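You operate a simulated robot arm through the tools that you are given. There is no shell and no other tool. Be economical: measure what you need, move in short steps, check, and stop when the job is done.

You are at the controls of a simulated robot arm. One attempt, no reset.

Task
Pump the vacuum bag flat and seal it.
Fine: park the stopper in its holder, seat the pump in the valve, and put the pump back in its holder after.

It is judged by the outcome, as a careful person would: the job done as asked, and still so three seconds after it is handed in. It fails if anything else is knocked over, pushed out of place, dropped, spilled or broken. A push-on lid holds only when it is set on centred and level and pressed home; a screw cap is set on level and turned clockwise until tight.

Robot
A 6-joint arm with a two-finger parallel gripper, fixed in place. Base frame: the origin is at the foot of the arm, x ahead of it, y to its left, z up. Units: cm, degrees, N and s.
With the tool pointing down near the work surface it reaches from about 14 to 60 cm from the base axis. Its first joint turns from -66.0 to 66.0 degrees. Payload 2.7 kg.
Tool frame: the origin (TCP) lies between the finger pads and is the grasp point; the fingertips stand 2.3 cm ahead of it; z points along the fingers, y is the line along which they close. Largest opening 9.4 cm; finger width 3.8, thickness 1; the body of the gripper, 5.4 by 9.6 cm, starts 3.9 cm behind the TCP.
Orientation is that of the tool frame in the base frame, as a unit quaternion [w, x, y, z]. With the fingers straight down and closing along the base's y, the tool's x points along the base's -x, its y along +y and its z along -z.

Tools
- The arm moves only by the tool drive_tool. Its arguments are lists of equal length, an entry for each row: "xyz": the shift along the base's x, y, z in mm, a list of three; "turn": the turn, a rotation vector about the base's x, y, z in degrees, a list of three; "fingers": the gripper command, from -1 (fully open) to 1 (shut), values between in proportion. In form: {"xyz": [[tx, ty, tz], ...], "turn": [[wx, wy, wz], ...], "fingers": [fingers, ...]}. A call has 1 to 12 rows; each row shifts and turns the commanded pose from where the row before left it. Rows are played at 5 a second. More than 5 cm and 8.6 degrees between two rows, or a gripper value outside its range, and nothing of the call is played. Where a pose cannot be reached the arm comes as near as it can. A force on the tool above 40 N (or 10 N above the force at the start of the call, whichever is more), or a blocked arm, ends the call early, and 0.2 s more pass. Each finger travels about 4.5 cm/s and halts on what it meets, pressing with about 28 N; the grip force reading is that of the motor and also rises with nothing between the fingers. The clock runs only during rows and for 0.2 s after the last one: add rows that do not move to give the fingers time. The reply holds the time, the measured pose of the TCP, the force on the tool along the base axes, the opening and the grip force, in the units named above and with some noise, with the torque about the TCP (base axes, N m) and any sound that the robot's microphone picked up, and new pictures: "views" is both (left out), scene, wrist or none.
- Cameras (640 x 400 px; columns grow to the right, rows downward): "scene" is fixed at [6.49, -41.92, 141.12]; the picture's right is [0.88, -0.48, 0.00], its down [-0.24, -0.45, -0.86] and it looks along [0.41, 0.76, -0.51] (base axes); focal length 358 px, centre (320, 200). "wrist" rides on the gripper at [8.7, 1.6, -7.4] in the tool frame; the picture's right is [-0.18, 0.98, 0.00], its down [-0.58, -0.11, -0.81] and it looks along [-0.79, -0.15, 0.59] (tool axes); focal length 243 px, centre (320, 200). There is no depth. A picture from a camera that has moved, and an enlarged one, comes with that camera's place and axes in the base frame and with its lens.
- enlarge(camera, box): a new picture of the part [left, top, right, bottom] of that camera's present view, enlarged. No time passes.
- close_job(): hands the job in; it is judged then, once.

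Work in short steps. Places have to be worked out from the pictures, the camera data and where the tool is seen: move nearer, look again, correct. Check each grasp and each placing, and mend what went wrong. You have 120 turns and 200 pictures in all, those below and enlarged ones among them. Open the gripper and draw the arm clear of the work before you hand the job in, unless the task says otherwise; then end with one line.

The tools are called after "Call:" by a JSON object that holds its "op" and its "data". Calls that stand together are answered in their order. drive_tool: Moves the arm, as the interface text tells. Its arguments: {"type":"object","properties":{"xyz":{"type":"array","items":{"type":"array","items":{"type":"number"}}},"turn":{"type":"array","items":{"type":"array","items":{"type":"number"}}},"fingers":{"type":"array","items":{"type":"number"}},"views":{"type":"string","enum":["both","scene","wrist","none"]}},"required":["xyz","turn","fingers"]} The other tools are called the same way: enlarge (camera, box) takes an enlarged picture of a part of a camera's view; close_job () hands the job in.

At the start:

```text
t: 0.0
eef_pos: [32.81, 12.33, 106.72]
tool_rot: [-0.001, -0.001, 1.0, 0.0]
contact_force: [0.8, -0.2, -0.7]
moment: [-0.02, -0.02, 0.0]
width: 9.39
gripper_force: 0.0
```

scene: 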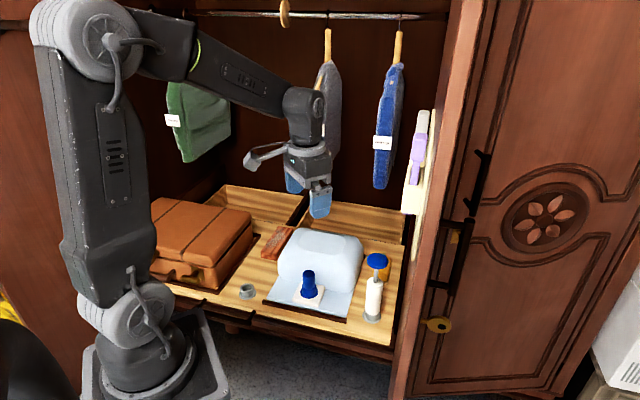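
wrist: 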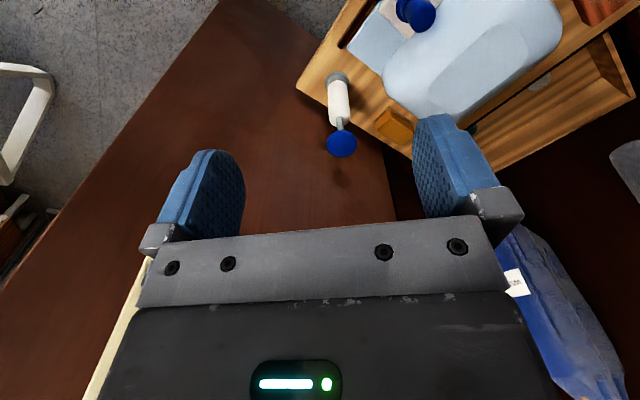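

I start by looking closer at the bag, stopper, holders and pump.

Call:
{"op": "enlarge", "data": {"camera": "scene", "box": [220, 210, 420, 335]}}

Call:
{"op": "enlarge", "data": {"camera": "wrist", "box": [290, 0, 610, 200]}}

```text
3.20 times, centred on (320, 272) of scene
camera zoom: at [6.49, -41.92, 141.12], right [0.88, -0.48, 0.0], down [-0.24, -0.45, -0.86], along [0.41, 0.76, -0.51], focal length 1147 px, centre (320, -32)
```

zoom: 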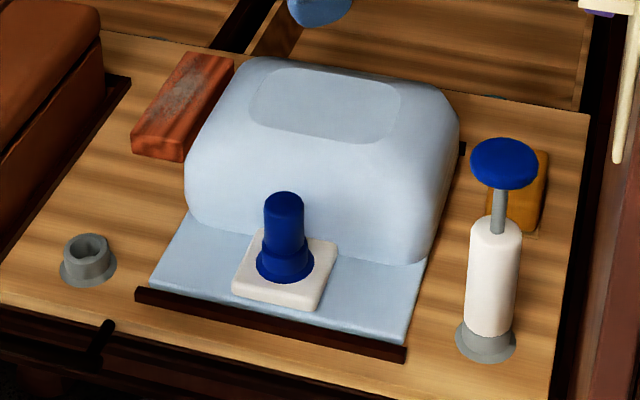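

```text
2.00 times, centred on (450, 100) of wrist
camera zoom: at [24.16, 13.87, 114.22], right [0.18, 0.98, 0.0], down [0.58, -0.11, 0.81], along [0.79, -0.15, -0.59], focal length 485 px, centre (60, 400)
```

zoom: 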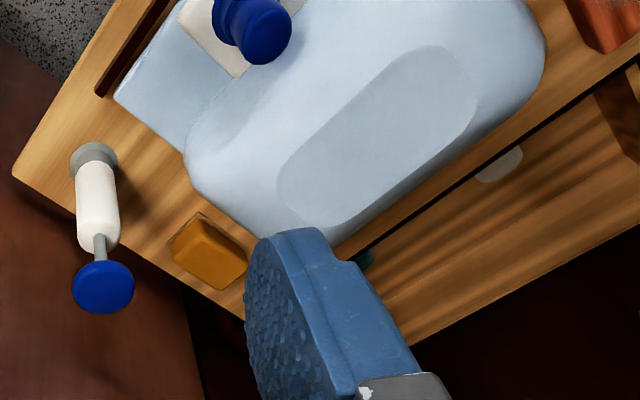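

Triangulating: pump axis ≈ (52,12.3), knob z≈82; stopper top ≈ (40,26.5,72); stopper holder ≈ (25.3,39.5,62); shelf ≈ z 60.5, closet turned 45°. I turn the tool +45° about z (camera to the front side) and move to above the stopper for a better look.

Call:
{"op": "drive_tool", "data": {"xyz": [[10, 20, -20], [10, 20, -20], [10, 20, -20], [10, 20, -20], [10, 20, -20], [10, 20, -20], [0, 0, 0]], "turn": [[0, 0, 7.5], [0, 0, 7.5], [0, 0, 7.5], [0, 0, 7.5], [0, 0, 7.5], [0, 0, 7.5], [0, 0, 0]], "fingers": [-1, -1, -1, -1, -1, -1, -1]}}

```text
t: 1.6
eef_pos: [38.78, 24.12, 94.57]
tool_rot: [0.0, -0.384, 0.923, 0.0]
contact_force: [0.3, 0.0, 0.0]
moment: [-0.01, 0.04, -0.01]
width: 9.38
gripper_force: 0.1
camera wrist: at [31.58, 19.32, 102.14], right [-0.57, 0.82, 0.0], down [0.49, 0.33, 0.81], along [0.66, 0.46, -0.59], focal length 243 px, centre (320, 200)
```

scene: 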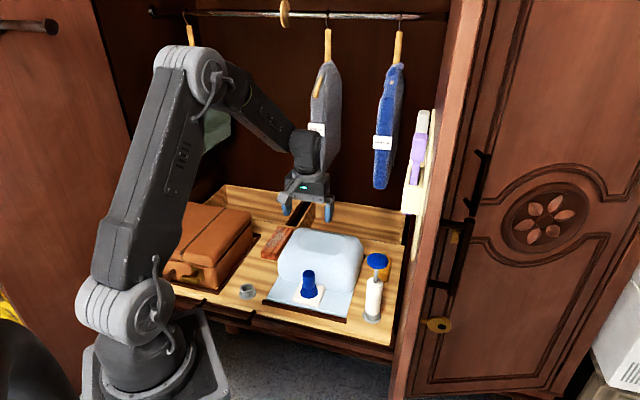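
wrist: 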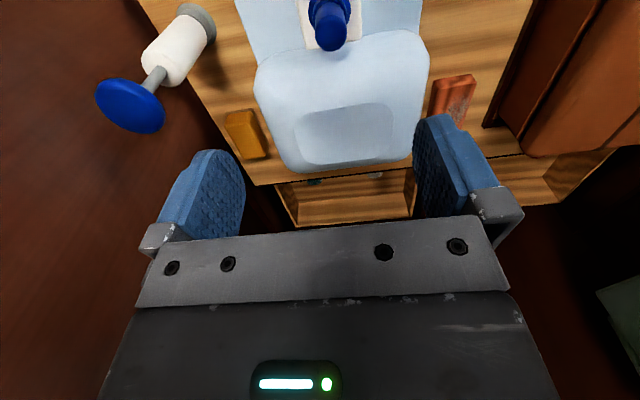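

The new view puts the stopper top at ≈ (39.6,26.5,72). I descend to z≈80 above it and check.

Call:
{"op": "drive_tool", "data": {"xyz": [[4, 11, -35], [4, 11, -35], [0, 0, -35], [0, 0, -35], [0, 0, 0]], "turn": [[0, 0, 0], [0, 0, 0], [0, 0, 0], [0, 0, 0], [0, 0, 0]], "fingers": [-1, -1, -1, -1, -1]}}

Call:
{"op": "enlarge", "data": {"camera": "scene", "box": [220, 180, 420, 305]}}

```text
t: 2.8
eef_pos: [39.72, 26.47, 80.59]
tool_rot: [0.0, -0.384, 0.923, 0.0]
contact_force: [0.5, 0.3, 0.3]
moment: [-0.02, 0.02, 0.0]
width: 9.37
gripper_force: 0.0
camera wrist: at [32.46, 21.52, 88.21], right [-0.57, 0.82, 0.0], down [0.49, 0.33, 0.81], along [0.67, 0.46, -0.59], focal length 243 px, centre (320, 200)
```

scene: 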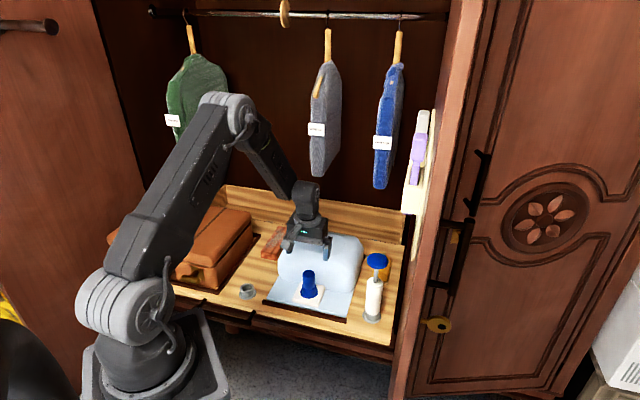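
wrist: 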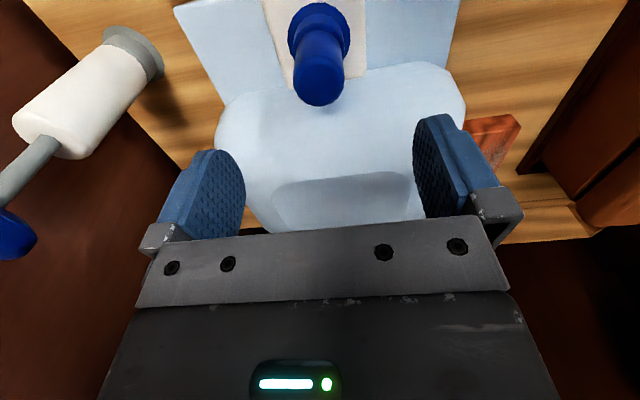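

```text
3.20 times, centred on (320, 242) of scene
camera zoom: at [6.49, -41.92, 141.12], right [0.88, -0.48, 0.0], down [-0.24, -0.45, -0.86], along [0.41, 0.76, -0.51], focal length 1147 px, centre (320, 64)
```

zoom: 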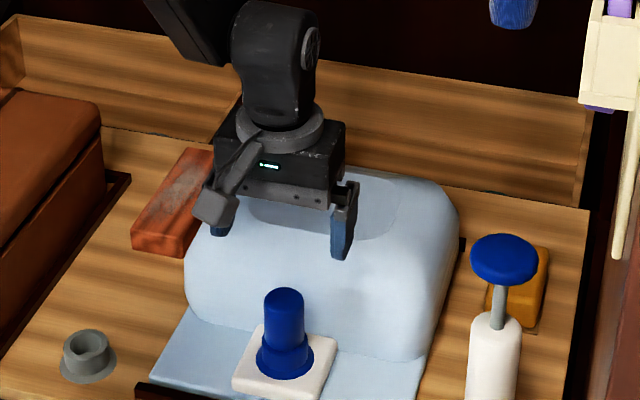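

The stopper axis stays at ≈ (39.9,26.5), under the TCP. I lower to z≈69.5 around it.

Call:
{"op": "drive_tool", "data": {"xyz": [[1, 0, -30], [0, 0, -30], [0, 0, -25], [0, 0, -25], [0, 0, 0]], "turn": [[0, 0, 0], [0, 0, 0], [0, 0, 0], [0, 0, 0], [0, 0, 0]], "fingers": [-1, -1, -1, -1, -1]}}

Call:
{"op": "enlarge", "data": {"camera": "scene", "box": [240, 210, 380, 298]}}

```text
t: 4.0
eef_pos: [39.72, 26.39, 69.73]
tool_rot: [0.001, -0.384, 0.924, 0.0]
contact_force: [0.1, -0.8, 0.3]
moment: [0.01, -0.01, 0.01]
width: 9.41
gripper_force: 0.0
camera wrist: at [32.44, 21.5, 77.24], right [-0.57, 0.82, 0.0], down [0.49, 0.33, 0.81], along [0.67, 0.46, -0.59], focal length 243 px, centre (320, 200)
```

scene: 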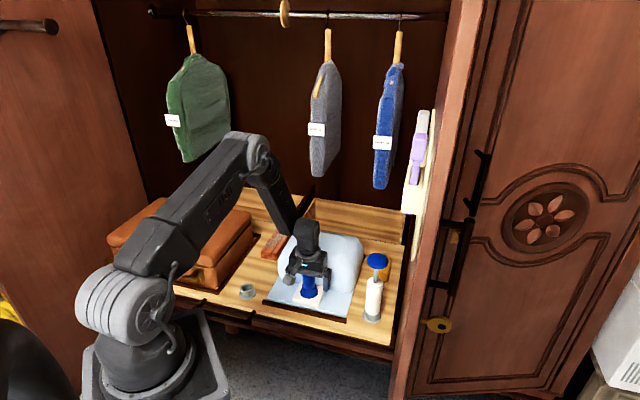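
wrist: 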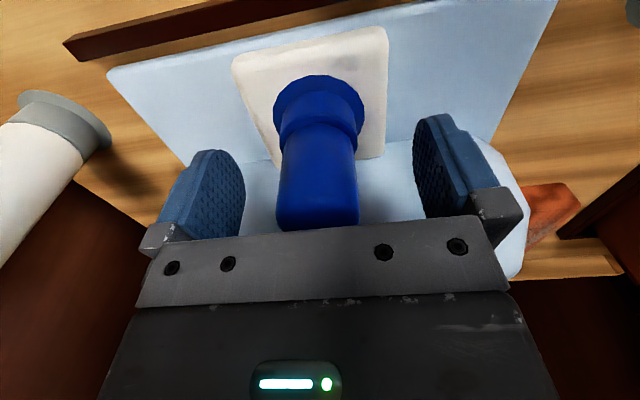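

```text
4.55 times, centred on (310, 254) of scene
camera zoom: at [6.49, -41.92, 141.12], right [0.88, -0.48, 0.0], down [-0.24, -0.45, -0.86], along [0.41, 0.76, -0.51], focal length 1630 px, centre (366, -46)
```

zoom: 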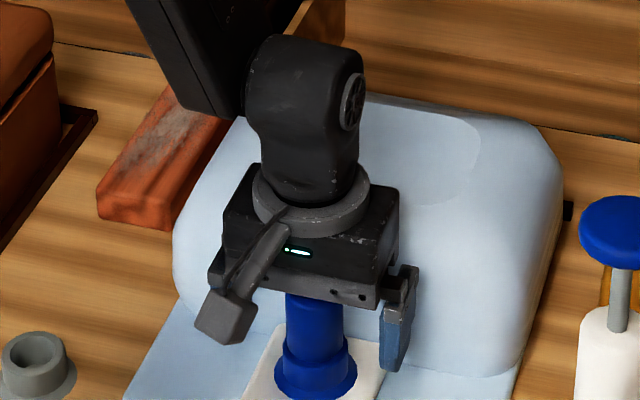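

The stopper stands between the pads, well centred, top ~1.6 cm below the palm. I close the gripper.

Call:
{"op": "drive_tool", "data": {"xyz": [[0, 0, 0], [0, 0, 0], [0, 0, 0], [0, 0, 0], [0, 0, 0]], "turn": [[0, 0, 0], [0, 0, 0], [0, 0, 0], [0, 0, 0], [0, 0, 0]], "fingers": [-0.2, 0.2, 0.5, 1, 1], "views": "wrist"}}

```text
t: 5.2
eef_pos: [39.73, 26.4, 69.84]
tool_rot: [0.001, -0.383, 0.924, 0.001]
contact_force: [-0.1, -0.3, 0.9]
moment: [0.0, 0.01, -0.01]
width: 3.46
gripper_force: 27.8
camera wrist: at [32.45, 21.5, 77.28], right [-0.57, 0.82, 0.0], down [0.49, 0.33, 0.81], along [0.67, 0.46, -0.59], focal length 243 px, centre (320, 200)
```

wrist: 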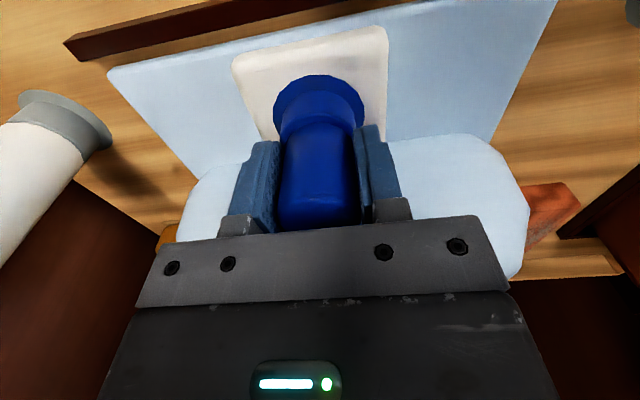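

Gripped at 3.46 cm with no side load. I pull straight up.

Call:
{"op": "drive_tool", "data": {"xyz": [[0, 0, 5], [0, 0, 10], [0, 0, 20], [0, 0, 30], [0, 0, 40], [0, 0, 0]], "turn": [[0, 0, 0], [0, 0, 0], [0, 0, 0], [0, 0, 0], [0, 0, 0], [0, 0, 0]], "fingers": [1, 1, 1, 1, 1, 1]}}

Call:
{"op": "enlarge", "data": {"camera": "scene", "box": [220, 200, 420, 325]}}

```text
t: 6.6
eef_pos: [39.81, 26.49, 80.16]
tool_rot: [-0.001, -0.383, 0.924, 0.001]
contact_force: [1.0, 1.0, -0.6]
moment: [0.05, 0.01, 0.02]
width: 3.49
gripper_force: 27.8
camera wrist: at [32.48, 21.53, 87.7], right [-0.57, 0.82, 0.0], down [0.49, 0.33, 0.81], along [0.66, 0.46, -0.59], focal length 243 px, centre (320, 200)
```

scene: 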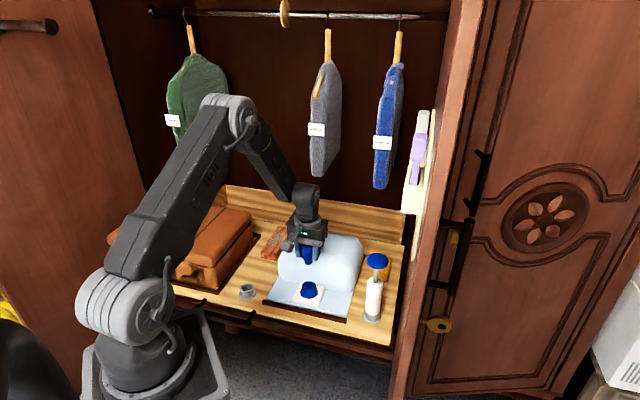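
wrist: 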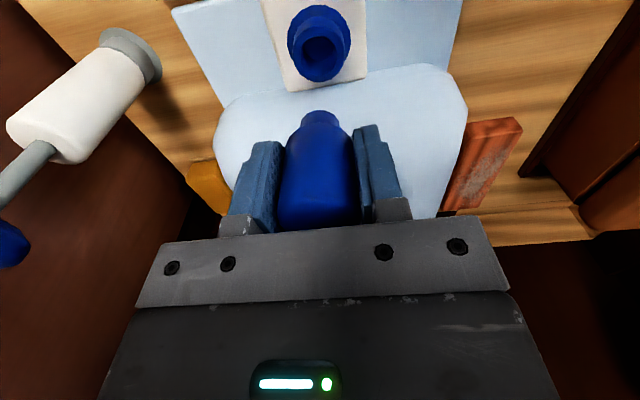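

```text
3.20 times, centred on (320, 262) of scene
camera zoom: at [6.49, -41.92, 141.12], right [0.88, -0.48, 0.0], down [-0.24, -0.45, -0.86], along [0.41, 0.76, -0.51], focal length 1147 px, centre (320, 0)
```

zoom: 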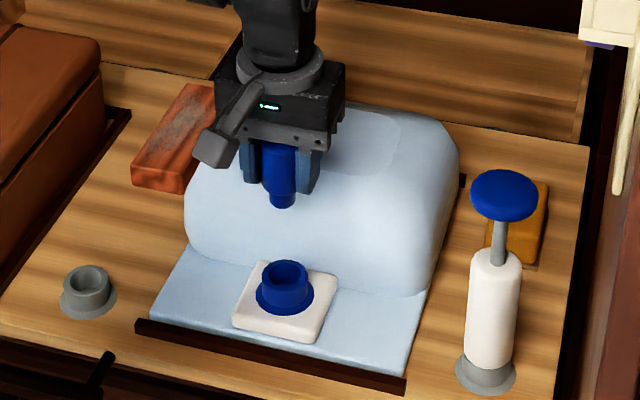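

The stopper is out; the blue valve ring stays on the bag (axis ≈ (39.75,26.45), rim z≈67.5). I carry the stopper toward the left holder and look.

Call:
{"op": "drive_tool", "data": {"xyz": [[-20, 15, 20], [-35, 25, 10], [-35, 25, 0], [-35, 25, 0], [-15, 20, 0], [0, 0, 0]], "turn": [[0, 0, 0], [0, 0, 0], [0, 0, 0], [0, 0, 0], [0, 0, 0], [0, 0, 0]], "fingers": [1, 1, 1, 1, 1, 1]}}

Call:
{"op": "enlarge", "data": {"camera": "scene", "box": [180, 200, 340, 300]}}

```text
t: 8.0
eef_pos: [25.79, 37.4, 83.25]
tool_rot: [0.001, -0.382, 0.924, 0.001]
contact_force: [0.2, 0.2, 0.2]
moment: [0.01, -0.01, 0.02]
width: 3.5
gripper_force: 28.2
camera wrist: at [18.42, 32.5, 90.73], right [-0.57, 0.82, 0.0], down [0.49, 0.33, 0.81], along [0.67, 0.46, -0.59], focal length 243 px, centre (320, 200)
```

scene: 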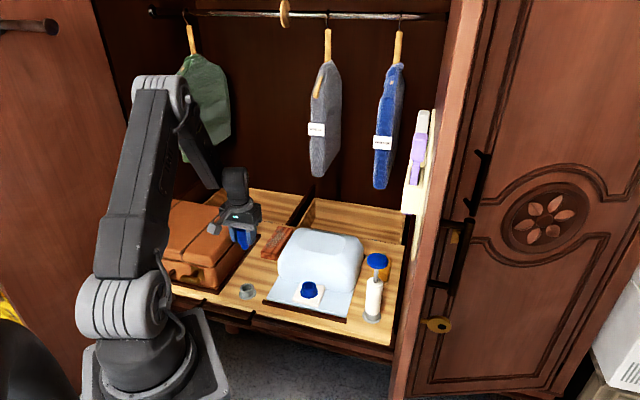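
wrist: 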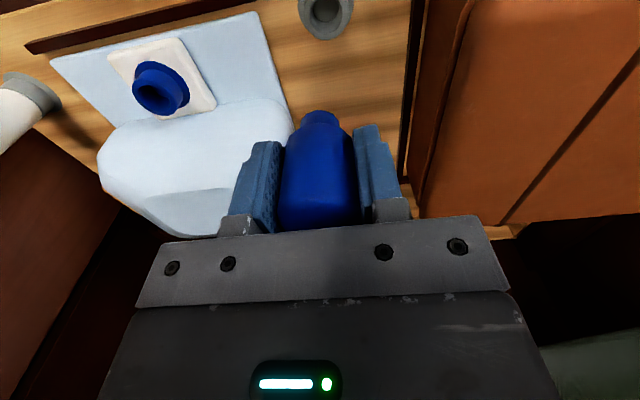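

```text
4.00 times, centred on (260, 250) of scene
camera zoom: at [6.49, -41.92, 141.12], right [0.88, -0.48, 0.0], down [-0.24, -0.45, -0.86], along [0.41, 0.76, -0.51], focal length 1434 px, centre (560, 0)
```

zoom: 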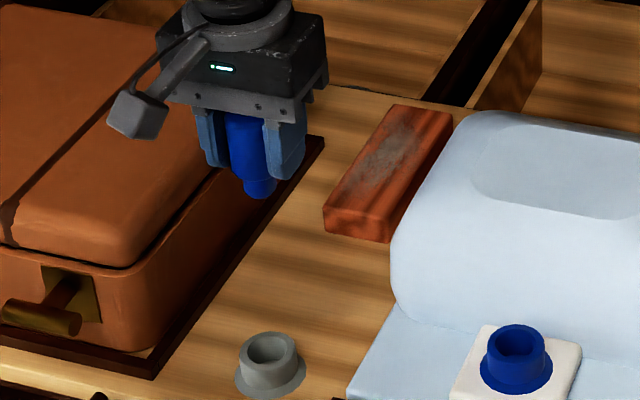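

Holder triangulates to ≈ (24.9,37.7), rim z≈63.5. I centre over it and go down to TCP z≈74 for a check.

Call:
{"op": "drive_tool", "data": {"xyz": [[-9, 3, -30], [0, 0, -30], [0, 0, -32], [0, 0, 0]], "turn": [[0, 0, 0], [0, 0, 0], [0, 0, 0], [0, 0, 0]], "fingers": [1, 1, 1, 1]}}

Call:
{"op": "enlarge", "data": {"camera": "scene", "box": [200, 230, 296, 290]}}

Call:
{"op": "enlarge", "data": {"camera": "wrist", "box": [240, 0, 400, 100]}}

```text
t: 9.0
eef_pos: [24.85, 37.56, 73.99]
tool_rot: [0.0, -0.384, 0.923, 0.001]
contact_force: [-0.6, -1.2, 0.0]
moment: [0.01, -0.01, -0.01]
width: 3.48
gripper_force: 28.2
camera wrist: at [17.52, 32.74, 81.46], right [-0.57, 0.82, 0.0], down [0.49, 0.33, 0.81], along [0.67, 0.46, -0.59], focal length 243 px, centre (320, 200)
```

scene: 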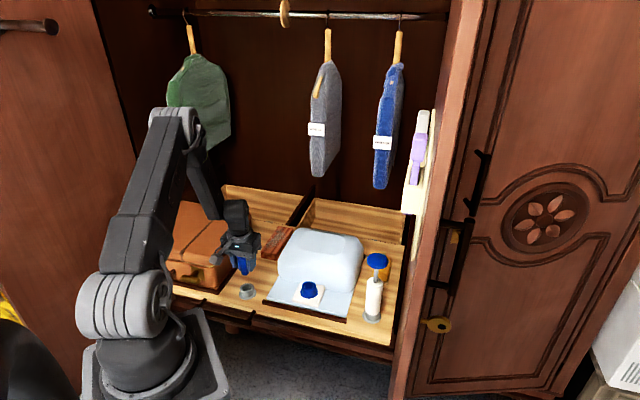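
wrist: 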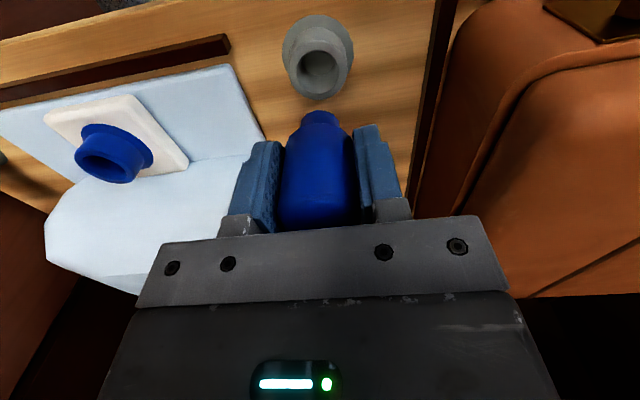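

```text
6.67 times, centred on (248, 260) of scene
camera zoom: at [6.49, -41.92, 141.12], right [0.88, -0.48, 0.0], down [-0.24, -0.45, -0.86], along [0.41, 0.76, -0.51], focal length 2390 px, centre (800, -200)
```

zoom: 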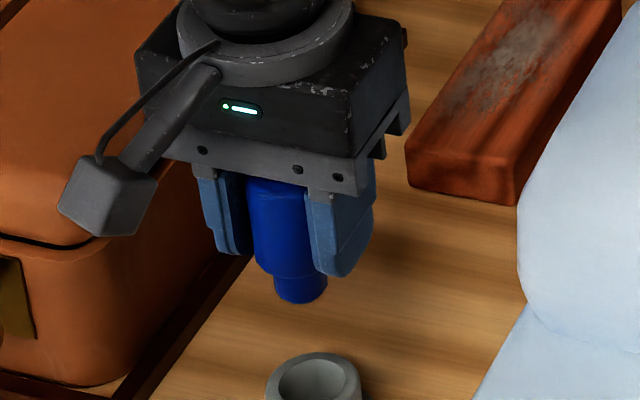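

```text
4.00 times, centred on (320, 50) of wrist
camera zoom: at [17.52, 32.74, 81.46], right [-0.57, 0.82, 0.0], down [0.49, 0.33, 0.81], along [0.67, 0.46, -0.59], focal length 970 px, centre (320, 800)
```

zoom: 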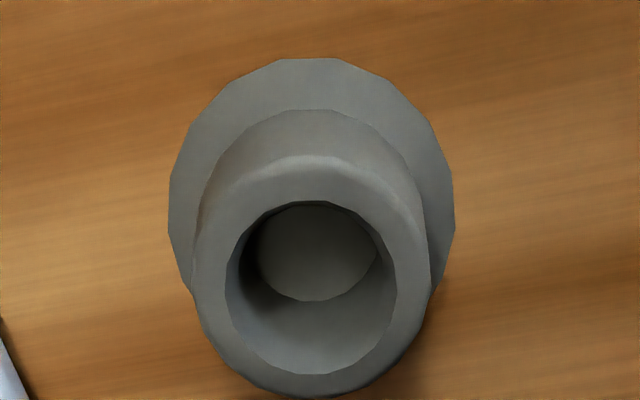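

Everything lines up within ~2 mm (tip ≈ z 70, rim ≈ 63.6). I nudge (+1,-1 mm) and descend to about the seating height.

Call:
{"op": "drive_tool", "data": {"xyz": [[1, -1, -20], [0, 0, -20], [0, 0, -15], [0, 0, -10], [0, 0, 0]], "turn": [[0, 0, 0], [0, 0, 0], [0, 0, 0], [0, 0, 0], [0, 0, 0]], "fingers": [1, 1, 1, 1, 1]}}

Call:
{"op": "enlarge", "data": {"camera": "scene", "box": [200, 240, 296, 300]}}

```text
t: 10.2
eef_pos: [24.97, 37.84, 67.54]
tool_rot: [0.002, -0.384, 0.923, 0.002]
contact_force: [-3.5, 2.6, 21.5]
moment: [0.34, 0.08, 0.04]
width: 3.45
gripper_force: 27.7
camera wrist: at [17.66, 32.8, 75.07], right [-0.57, 0.82, 0.0], down [0.49, 0.33, 0.81], along [0.67, 0.46, -0.59], focal length 243 px, centre (320, 200)
```

scene: 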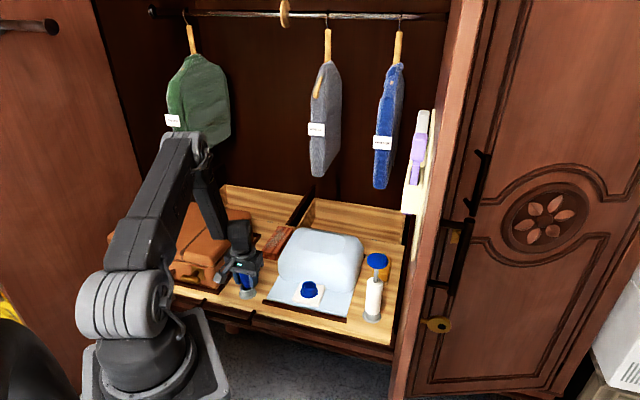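
wrist: 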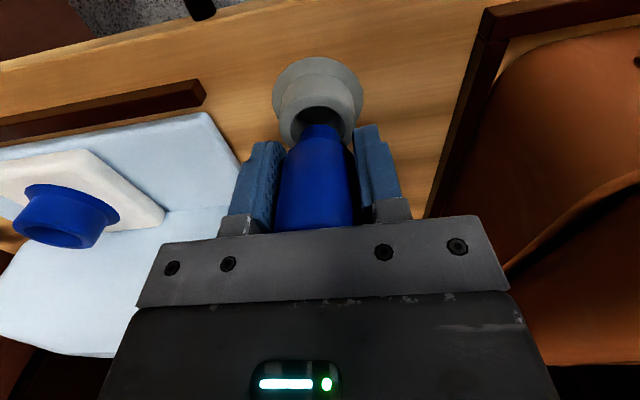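

```text
6.67 times, centred on (248, 270) of scene
camera zoom: at [6.47, -41.95, 141.11], right [0.88, -0.48, 0.0], down [-0.24, -0.45, -0.86], along [0.41, 0.76, -0.51], focal length 2390 px, centre (800, -267)
```

zoom: 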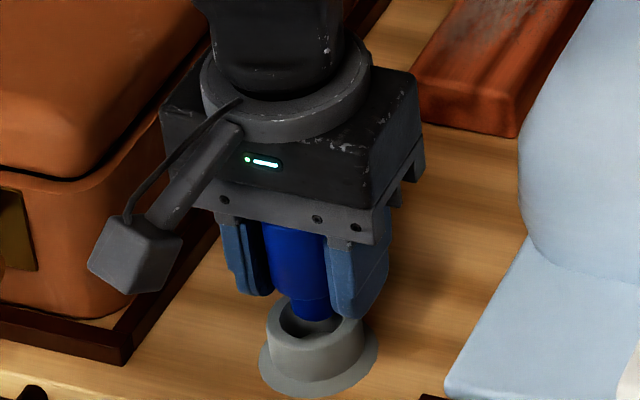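

The plug landed on the back of the rim; the hole lies ≈0.8 cm further front and ≈0.2 cm to the right. I lift 2 cm, shift (-4,-7.5 mm) and check.

Call:
{"op": "drive_tool", "data": {"xyz": [[0, 0, 15], [-4, -7.5, 3], [0, 0, 0]], "turn": [[0, 0, 0], [0, 0, 0], [0, 0, 0]], "fingers": [1, 1, 1], "views": "wrist"}}

Call:
{"op": "enlarge", "data": {"camera": "scene", "box": [200, 240, 296, 300]}}

Call:
{"op": "enlarge", "data": {"camera": "wrist", "box": [240, 50, 400, 150]}}

```text
t: 11.0
eef_pos: [24.56, 36.77, 69.18]
tool_rot: [0.0, -0.383, 0.924, 0.001]
contact_force: [-0.3, -0.8, 0.1]
moment: [0.01, 0.02, -0.01]
width: 3.5
gripper_force: 28.2
camera wrist: at [17.19, 31.93, 76.78], right [-0.57, 0.82, 0.0], down [0.49, 0.33, 0.81], along [0.66, 0.46, -0.59], focal length 243 px, centre (320, 200)
```

wrist: 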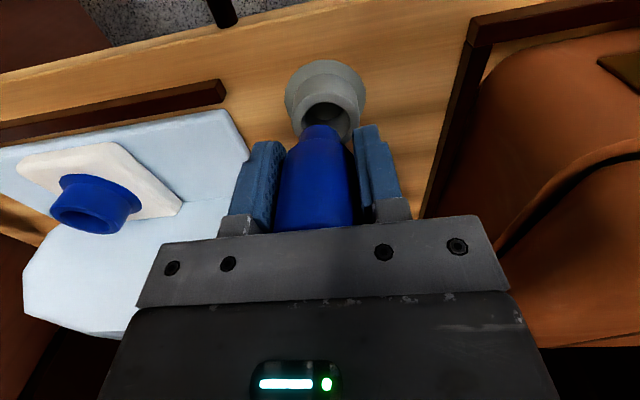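

```text
6.67 times, centred on (248, 270) of scene
camera zoom: at [6.49, -41.92, 141.12], right [0.88, -0.48, 0.0], down [-0.24, -0.45, -0.86], along [0.41, 0.76, -0.51], focal length 2390 px, centre (800, -267)
```

zoom: 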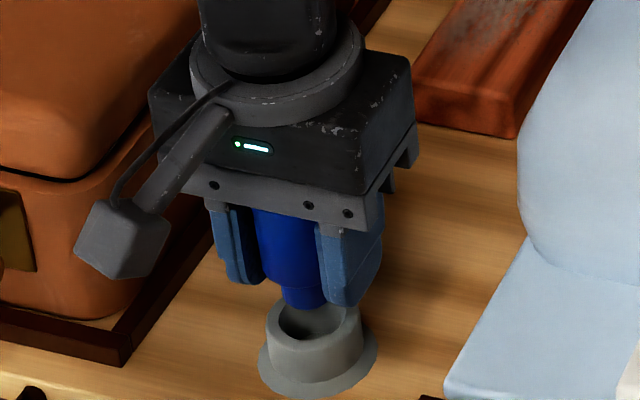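

```text
4.00 times, centred on (320, 100) of wrist
camera zoom: at [17.19, 31.93, 76.78], right [-0.57, 0.82, 0.0], down [0.49, 0.33, 0.81], along [0.66, 0.46, -0.59], focal length 970 px, centre (320, 600)
```

zoom: 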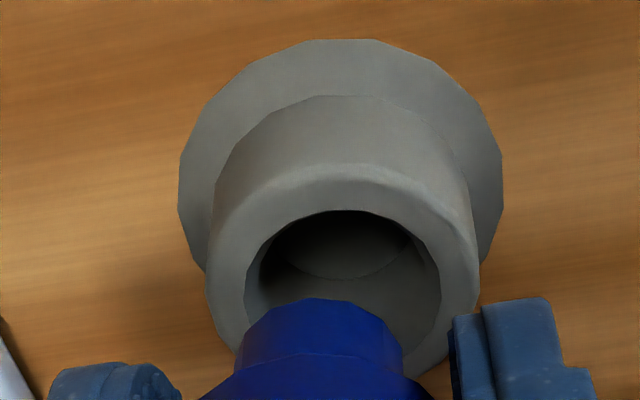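

Now the plug is well in depth, but the wrist view shows the hole 0.3 cm toward image-right. I shift (-2.2,+2.4 mm) and go down 2 cm to begin inserting.

Call:
{"op": "drive_tool", "data": {"xyz": [[-2.2, 2.4, -6], [0, 0, -7], [0, 0, -7], [0, 0, 0]], "turn": [[0, 0, 0], [0, 0, 0], [0, 0, 0], [0, 0, 0]], "fingers": [1, 1, 1, 1], "views": "none"}}

Call:
{"op": "enlarge", "data": {"camera": "scene", "box": [200, 240, 296, 300]}}

Call:
{"op": "enlarge", "data": {"camera": "wrist", "box": [240, 50, 400, 150]}}

```text
t: 12.0
eef_pos: [24.34, 37.09, 67.18]
tool_rot: [0.001, -0.383, 0.924, 0.001]
contact_force: [3.5, 1.7, 2.6]
moment: [-0.02, -0.07, 0.03]
width: 3.45
gripper_force: 28.2
```

```text
6.67 times, centred on (248, 270) of scene
camera zoom: at [6.49, -41.92, 141.12], right [0.88, -0.48, 0.0], down [-0.24, -0.45, -0.86], along [0.41, 0.76, -0.51], focal length 2390 px, centre (800, -267)
```

zoom: 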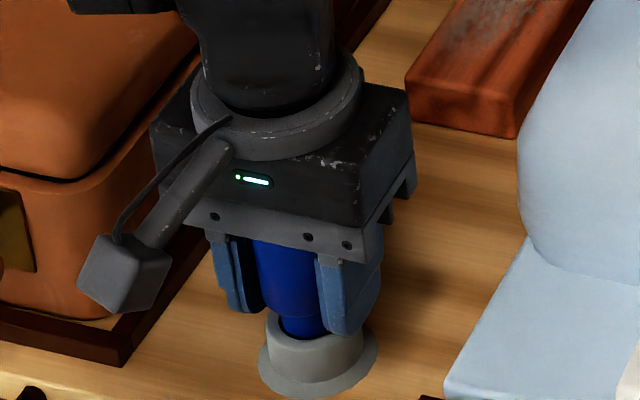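

```text
4.00 times, centred on (320, 100) of wrist
camera zoom: at [17.06, 32.24, 74.82], right [-0.57, 0.82, 0.0], down [0.49, 0.33, 0.81], along [0.67, 0.46, -0.59], focal length 970 px, centre (320, 600)
```

zoom: 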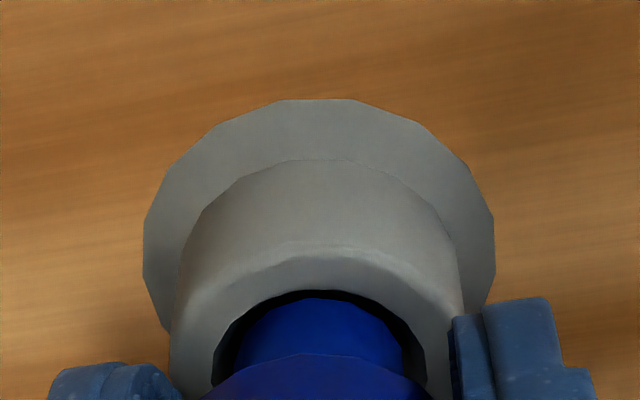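

The plug has entered the hole, touching its front wall lightly. I shift back 1 mm and press down gently until it seats.

Call:
{"op": "drive_tool", "data": {"xyz": [[1, 0.7, -3], [0, 0, -4], [0, 0, -4], [0, 0, -4], [0, 0, 0]], "turn": [[0, 0, 0], [0, 0, 0], [0, 0, 0], [0, 0, 0], [0, 0, 0]], "fingers": [1, 1, 1, 1, 1], "views": "none"}}

Call:
{"op": "enlarge", "data": {"camera": "scene", "box": [200, 240, 296, 300]}}

Call:
{"op": "enlarge", "data": {"camera": "wrist", "box": [240, 80, 400, 180]}}

```text
t: 12.8
eef_pos: [24.59, 37.34, 66.65]
tool_rot: [0.001, -0.383, 0.924, 0.001]
contact_force: [-0.5, -2.7, 5.5]
moment: [-0.19, 0.01, -0.04]
width: 3.45
gripper_force: 27.5
stopped in row 3: the force on the tool passed its limit at 48 N (the readings are from after the stop); the commanded pose is now the measured one
```

```text
6.67 times, centred on (248, 270) of scene
camera zoom: at [6.48, -41.93, 141.11], right [0.88, -0.48, 0.0], down [-0.24, -0.45, -0.86], along [0.41, 0.76, -0.51], focal length 2390 px, centre (800, -267)
```

zoom: 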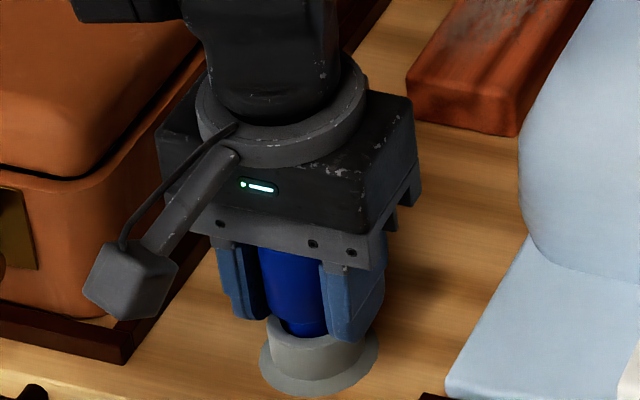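

```text
4.00 times, centred on (320, 130) of wrist
camera zoom: at [17.25, 32.4, 74.22], right [-0.57, 0.82, 0.0], down [0.49, 0.33, 0.81], along [0.67, 0.46, -0.59], focal length 970 px, centre (320, 480)
```

zoom: 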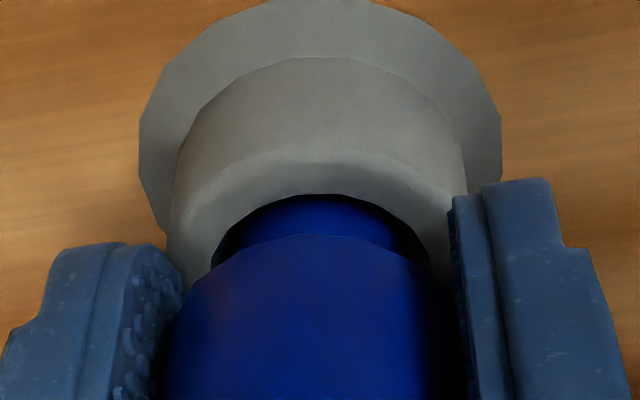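

The force stop came at the height where fingertips meet the rim, matching the stopper's seated height in the valve. I release it gently and look.

Call:
{"op": "drive_tool", "data": {"xyz": [[0, 0, 0], [0, 0, 0], [0, 0, 0], [0, 0, 0], [0, 0, 0]], "turn": [[0, 0, 0], [0, 0, 0], [0, 0, 0], [0, 0, 0], [0, 0, 0]], "fingers": [0.2, 0.1, 0, -0.15, -0.3], "views": "none"}}

Call:
{"op": "enlarge", "data": {"camera": "scene", "box": [200, 240, 296, 300]}}

Call:
{"op": "enlarge", "data": {"camera": "wrist", "box": [240, 80, 432, 200]}}

```text
t: 13.9
eef_pos: [24.52, 37.33, 66.64]
tool_rot: [0.0, -0.384, 0.923, 0.001]
contact_force: [-0.7, -0.7, -0.2]
moment: [0.01, -0.02, -0.01]
width: 6.09
gripper_force: 0.2
```

```text
6.67 times, centred on (248, 270) of scene
camera zoom: at [6.49, -41.92, 141.12], right [0.88, -0.48, 0.0], down [-0.24, -0.45, -0.86], along [0.41, 0.76, -0.51], focal length 2390 px, centre (800, -267)
```

zoom: 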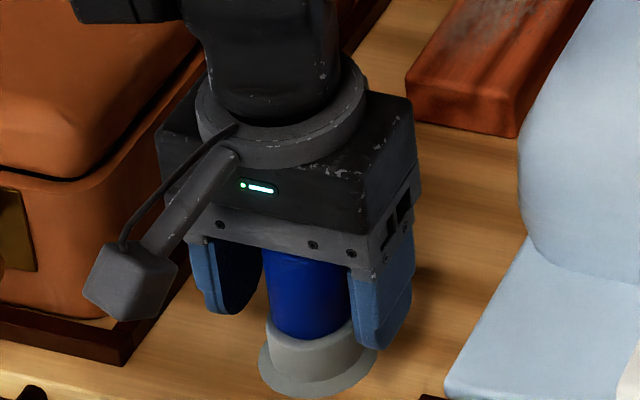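

```text
3.33 times, centred on (336, 140) of wrist
camera zoom: at [17.24, 32.39, 74.19], right [-0.57, 0.82, 0.0], down [0.49, 0.33, 0.81], along [0.67, 0.46, -0.59], focal length 809 px, centre (267, 400)
```

zoom: 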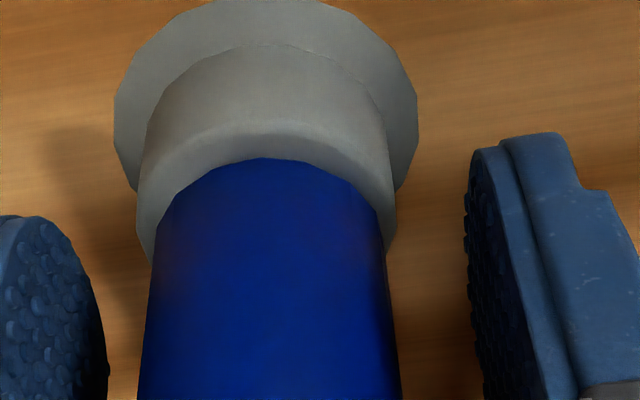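

The stopper dropped home, upright and centred in its holder. I rise clear and turn to the pump.

Call:
{"op": "drive_tool", "data": {"xyz": [[0, 0, 20], [0, 0, 40], [0, 0, 45], [20, -25, 45], [35, -30, 30], [35, -30, 20], [35, -30, 0], [35, -30, 0], [0, 0, 0]], "turn": [[0, 0, 0], [0, 0, 0], [0, 0, 0], [0, 0, 0], [0, 0, 0], [0, 0, 0], [0, 0, 0], [0, 0, 0], [0, 0, 0]], "fingers": [-0.3, -0.3, -0.5, -1, -1, -1, -1, -1, -1]}}

Call:
{"op": "enlarge", "data": {"camera": "scene", "box": [220, 220, 420, 345]}}

```text
refused: row 4 steps farther than a row can; nothing moved
```

```text
3.20 times, centred on (320, 282) of scene
camera zoom: at [6.49, -41.92, 141.12], right [0.88, -0.48, 0.0], down [-0.24, -0.45, -0.86], along [0.41, 0.76, -0.51], focal length 1147 px, centre (320, -64)
```

zoom: 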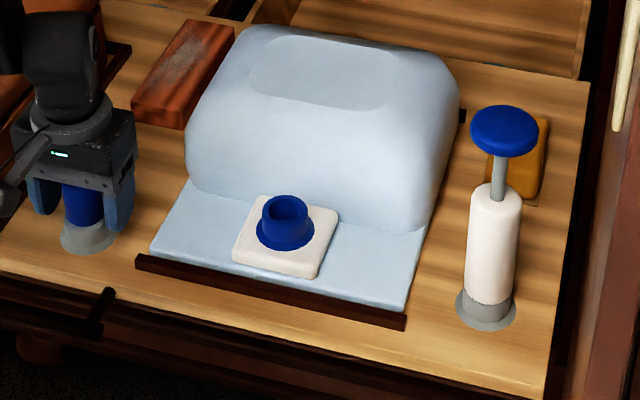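

A step was too long; I replay the move with shorter ones, ending near the pump at z≈95.

Call:
{"op": "drive_tool", "data": {"xyz": [[0, 0, 20], [0, 0, 40], [0, 0, 45], [0, 0, 45], [0, 0, 45], [0, 0, 45], [30, -28, 20], [35, -32, 10], [35, -32, 10], [35, -32, 0], [35, -32, 0], [30, -30, 0]], "turn": [[0, 0, 0], [0, 0, 0], [0, 0, 0], [0, 0, 0], [0, 0, 0], [0, 0, 0], [0, 0, 0], [0, 0, 0], [0, 0, 0], [0, 0, 0], [0, 0, 0], [0, 0, 0]], "fingers": [-0.3, -0.3, -0.5, -0.53, -0.53, -0.53, -0.53, -0.53, -0.53, -0.53, -0.53, -0.53]}}

Call:
{"op": "enlarge", "data": {"camera": "scene", "box": [220, 200, 420, 325]}}

```text
t: 16.6
eef_pos: [44.74, 18.53, 94.64]
tool_rot: [0.0, -0.384, 0.923, 0.001]
contact_force: [0.4, -0.2, 0.0]
moment: [-0.01, -0.01, 0.0]
width: 7.19
gripper_force: 0.0
camera wrist: at [37.42, 13.66, 102.1], right [-0.57, 0.82, 0.0], down [0.49, 0.33, 0.81], along [0.66, 0.46, -0.59], focal length 243 px, centre (320, 200)
```

scene: 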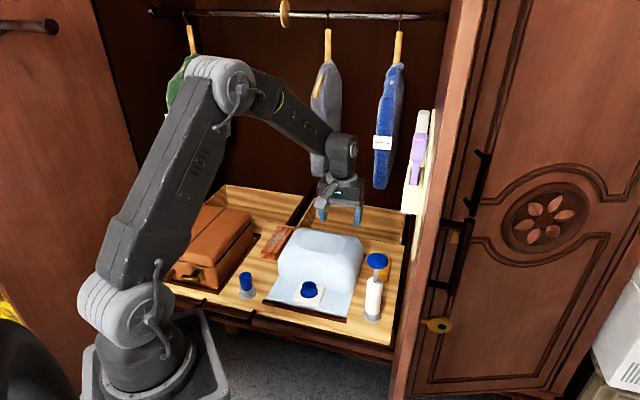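
wrist: 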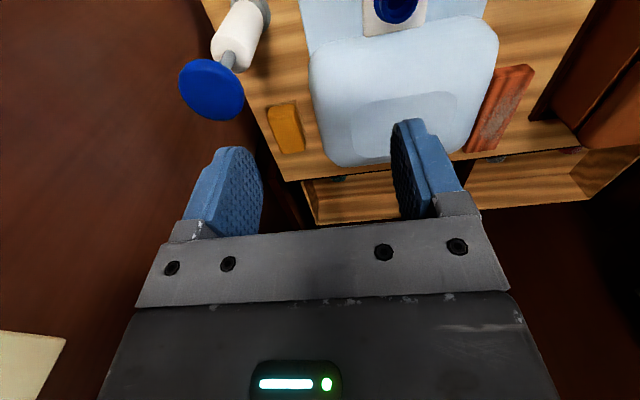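

```text
3.20 times, centred on (320, 262) of scene
camera zoom: at [6.49, -41.92, 141.11], right [0.88, -0.48, 0.0], down [-0.24, -0.45, -0.86], along [0.41, 0.76, -0.51], focal length 1147 px, centre (320, 0)
```

zoom: 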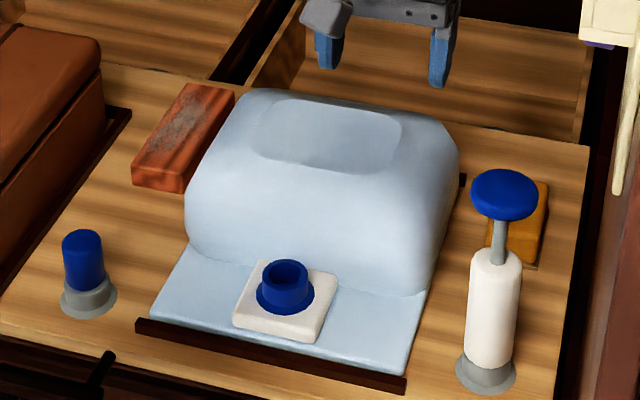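

Knob confirmed at ≈ (51.9,12.4,82). I move above it, to z≈89.

Call:
{"op": "drive_tool", "data": {"xyz": [[36, -30, 0], [36, -30, 0], [0, 0, -25], [0, 0, -30], [0, 0, 0]], "turn": [[0, 0, 0], [0, 0, 0], [0, 0, 0], [0, 0, 0], [0, 0, 0]], "fingers": [-0.53, -0.53, -0.53, -0.53, -0.53]}}

Call:
{"op": "enlarge", "data": {"camera": "scene", "box": [310, 190, 438, 270]}}

```text
t: 17.8
eef_pos: [51.83, 12.64, 89.08]
tool_rot: [0.0, -0.383, 0.924, 0.001]
contact_force: [0.0, 0.4, 0.7]
moment: [0.01, 0.02, -0.01]
width: 7.17
gripper_force: 0.0
camera wrist: at [44.46, 7.77, 96.62], right [-0.57, 0.82, 0.0], down [0.49, 0.33, 0.81], along [0.67, 0.46, -0.59], focal length 243 px, centre (320, 200)
```

scene: 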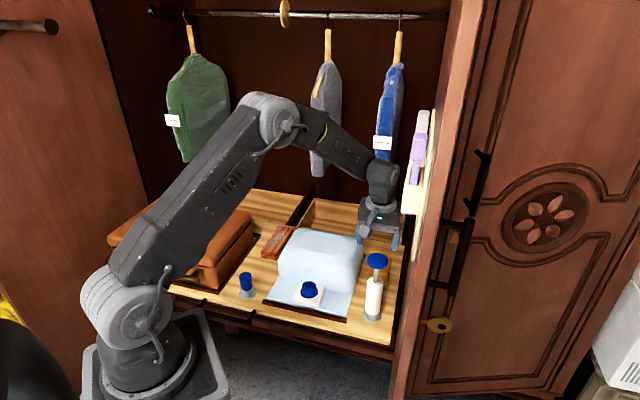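
wrist: 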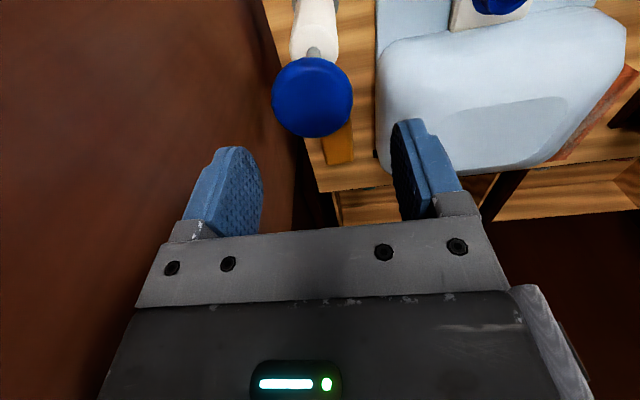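

```text
5.00 times, centred on (374, 230) of scene
camera zoom: at [6.49, -41.92, 141.12], right [0.88, -0.48, 0.0], down [-0.24, -0.45, -0.86], along [0.41, 0.76, -0.51], focal length 1792 px, centre (50, 50)
```

zoom: 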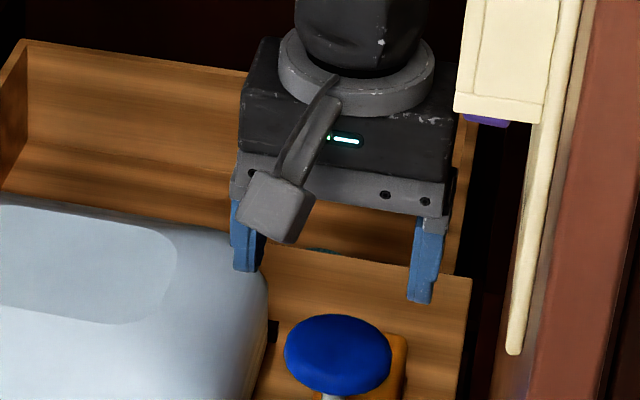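

Knob is 0.5 cm to the image-left of the tool axis, at z≈82. I correct and lower around it.

Call:
{"op": "drive_tool", "data": {"xyz": [[3.5, -4, -20], [0, 0, -25], [0, 0, -25], [0, 0, 0]], "turn": [[0, 0, 0], [0, 0, 0], [0, 0, 0], [0, 0, 0]], "fingers": [-0.53, -0.53, -0.53, -0.53], "views": "wrist"}}

Call:
{"op": "enlarge", "data": {"camera": "scene", "box": [310, 220, 438, 300]}}

```text
t: 18.8
eef_pos: [52.15, 12.27, 82.02]
tool_rot: [0.001, -0.383, 0.924, -0.001]
contact_force: [-0.1, 0.7, -0.1]
moment: [0.0, -0.02, 0.02]
width: 7.2
gripper_force: 0.0
camera wrist: at [44.79, 7.33, 89.58], right [-0.57, 0.82, 0.0], down [0.49, 0.33, 0.81], along [0.67, 0.46, -0.59], focal length 243 px, centre (320, 200)
```

wrist: 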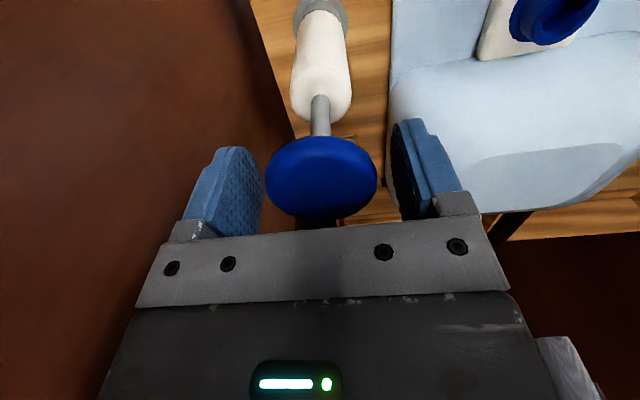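

```text
5.00 times, centred on (374, 260) of scene
camera zoom: at [6.49, -41.92, 141.12], right [0.88, -0.48, 0.0], down [-0.24, -0.45, -0.86], along [0.41, 0.76, -0.51], focal length 1792 px, centre (50, -100)
```

zoom: 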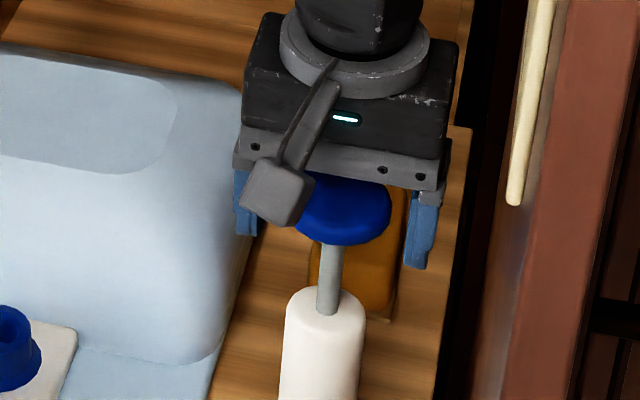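

The knob is centred between the pads at TCP height. I close on it.

Call:
{"op": "drive_tool", "data": {"xyz": [[0, 0, 0], [0, 0, 0], [0, 0, 0], [0, 0, 0]], "turn": [[0, 0, 0], [0, 0, 0], [0, 0, 0], [0, 0, 0]], "fingers": [-0.2, 0.1, 0.6, 1], "views": "none"}}

Call:
{"op": "drive_tool", "data": {"xyz": [[0, 0, 5], [0, 0, 10], [0, 0, 15], [0, 0, 0]], "turn": [[0, 0, 0], [0, 0, 0], [0, 0, 0], [0, 0, 0]], "fingers": [1, 1, 1, 1], "views": "wrist"}}

Call:
{"op": "enlarge", "data": {"camera": "scene", "box": [300, 220, 460, 320]}}

```text
t: 19.8
eef_pos: [52.09, 12.24, 82.07]
tool_rot: [0.001, -0.384, 0.924, 0.0]
contact_force: [1.2, -0.4, -0.4]
moment: [-0.09, -0.08, 0.02]
width: 5.27
gripper_force: 27.9
```

```text
t: 20.8
eef_pos: [52.12, 12.28, 85.27]
tool_rot: [0.0, -0.383, 0.924, 0.001]
contact_force: [-0.2, 0.0, -2.0]
moment: [-0.03, 0.01, -0.03]
width: 5.25
gripper_force: 27.7
camera wrist: at [44.81, 7.36, 92.67], right [-0.57, 0.82, 0.0], down [0.49, 0.33, 0.81], along [0.67, 0.46, -0.59], focal length 243 px, centre (320, 200)
```

wrist: 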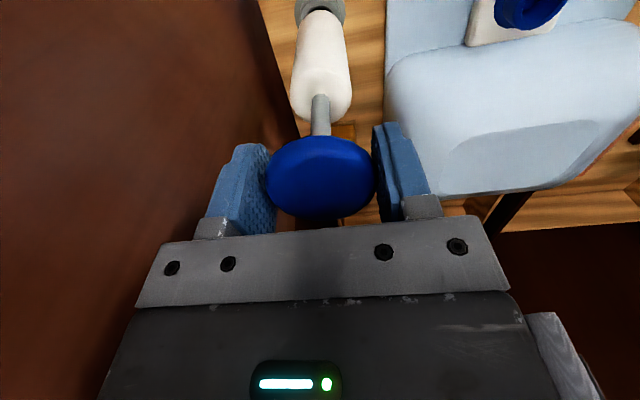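

```text
4.00 times, centred on (380, 270) of scene
camera zoom: at [6.49, -41.92, 141.12], right [0.88, -0.48, 0.0], down [-0.24, -0.45, -0.86], along [0.41, 0.76, -0.51], focal length 1434 px, centre (80, -80)
```

zoom: 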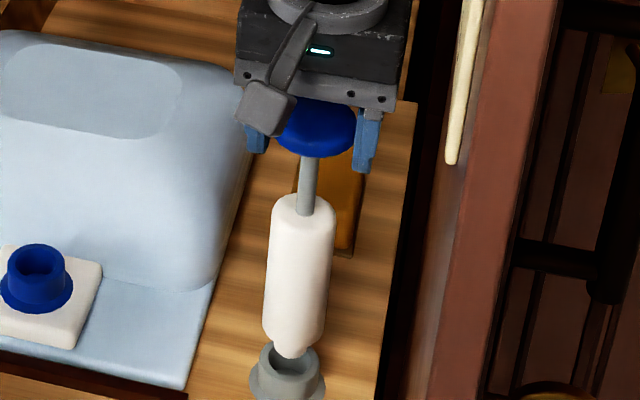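

The whole pump lifts out with the plunger extended. I lift it high and carry it toward above the valve.

Call:
{"op": "drive_tool", "data": {"xyz": [[0, 0, 30], [0, 0, 35], [0, 0, 35], [-30, 34, 0], [-30, 34, 0], [-30, 34, 0], [-30, 34, 0], [0, 0, 0], [0, 0, 0]], "turn": [[0, 0, 0], [0, 0, 0], [0, 0, 0], [0, 0, 0], [0, 0, 0], [0, 0, 0], [0, 0, 0], [0, 0, 0], [0, 0, 0]], "fingers": [1, 1, 1, 1, 1, 1, 1, 1, 1]}}

Call:
{"op": "enlarge", "data": {"camera": "scene", "box": [230, 195, 390, 295]}}

Call:
{"op": "enlarge", "data": {"camera": "wrist", "box": [240, 0, 400, 100]}}

```text
t: 22.8
eef_pos: [40.2, 25.87, 95.28]
tool_rot: [0.001, -0.383, 0.924, 0.0]
contact_force: [0.1, 0.2, -2.1]
moment: [0.02, 0.01, -0.03]
width: 5.26
gripper_force: 28.1
camera wrist: at [32.82, 20.94, 102.76], right [-0.57, 0.82, 0.0], down [0.49, 0.33, 0.81], along [0.67, 0.46, -0.59], focal length 243 px, centre (320, 200)
```

scene: 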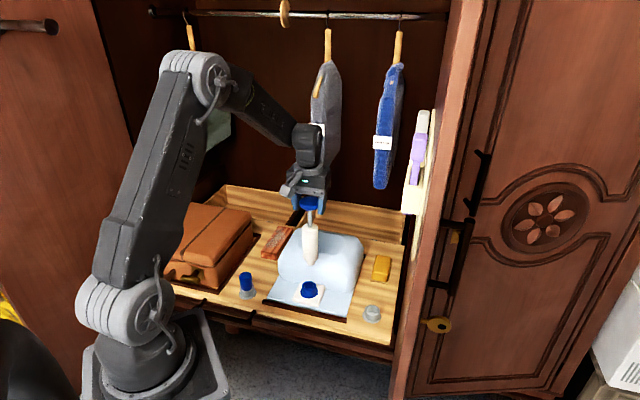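
wrist: 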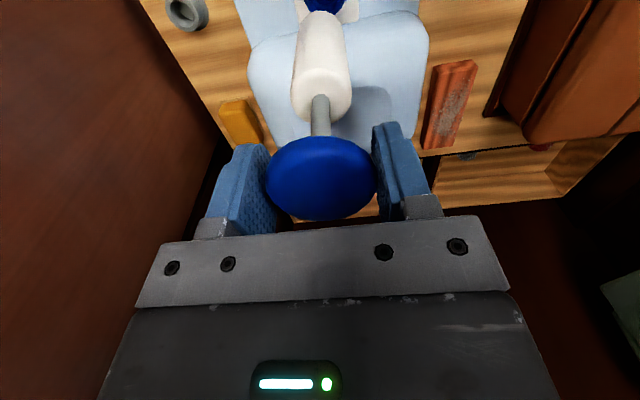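

```text
4.00 times, centred on (310, 245) of scene
camera zoom: at [6.49, -41.92, 141.12], right [0.88, -0.48, 0.0], down [-0.24, -0.45, -0.86], along [0.41, 0.76, -0.51], focal length 1434 px, centre (360, 20)
```

zoom: 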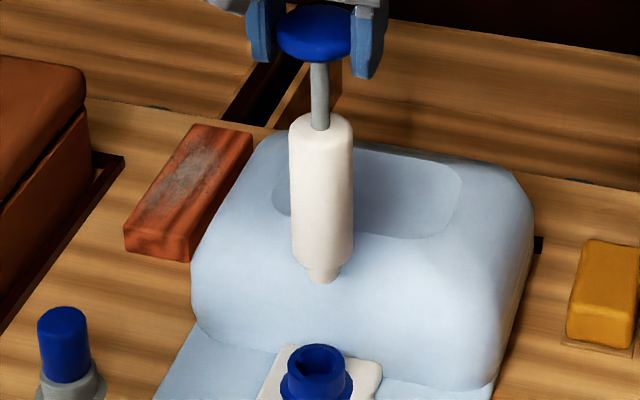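

```text
4.00 times, centred on (320, 50) of wrist
camera zoom: at [32.82, 20.94, 102.76], right [-0.57, 0.82, 0.0], down [0.49, 0.33, 0.81], along [0.67, 0.46, -0.59], focal length 970 px, centre (320, 800)
```

zoom: 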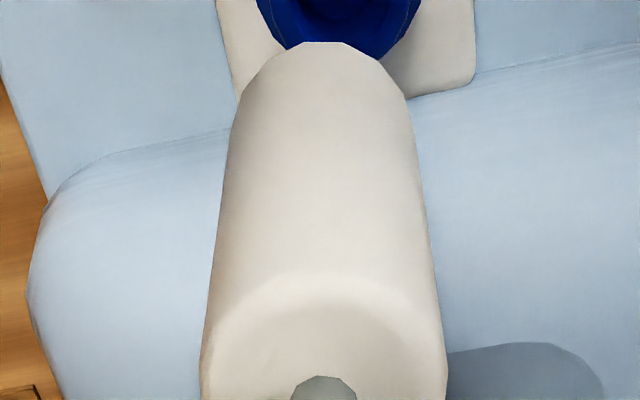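

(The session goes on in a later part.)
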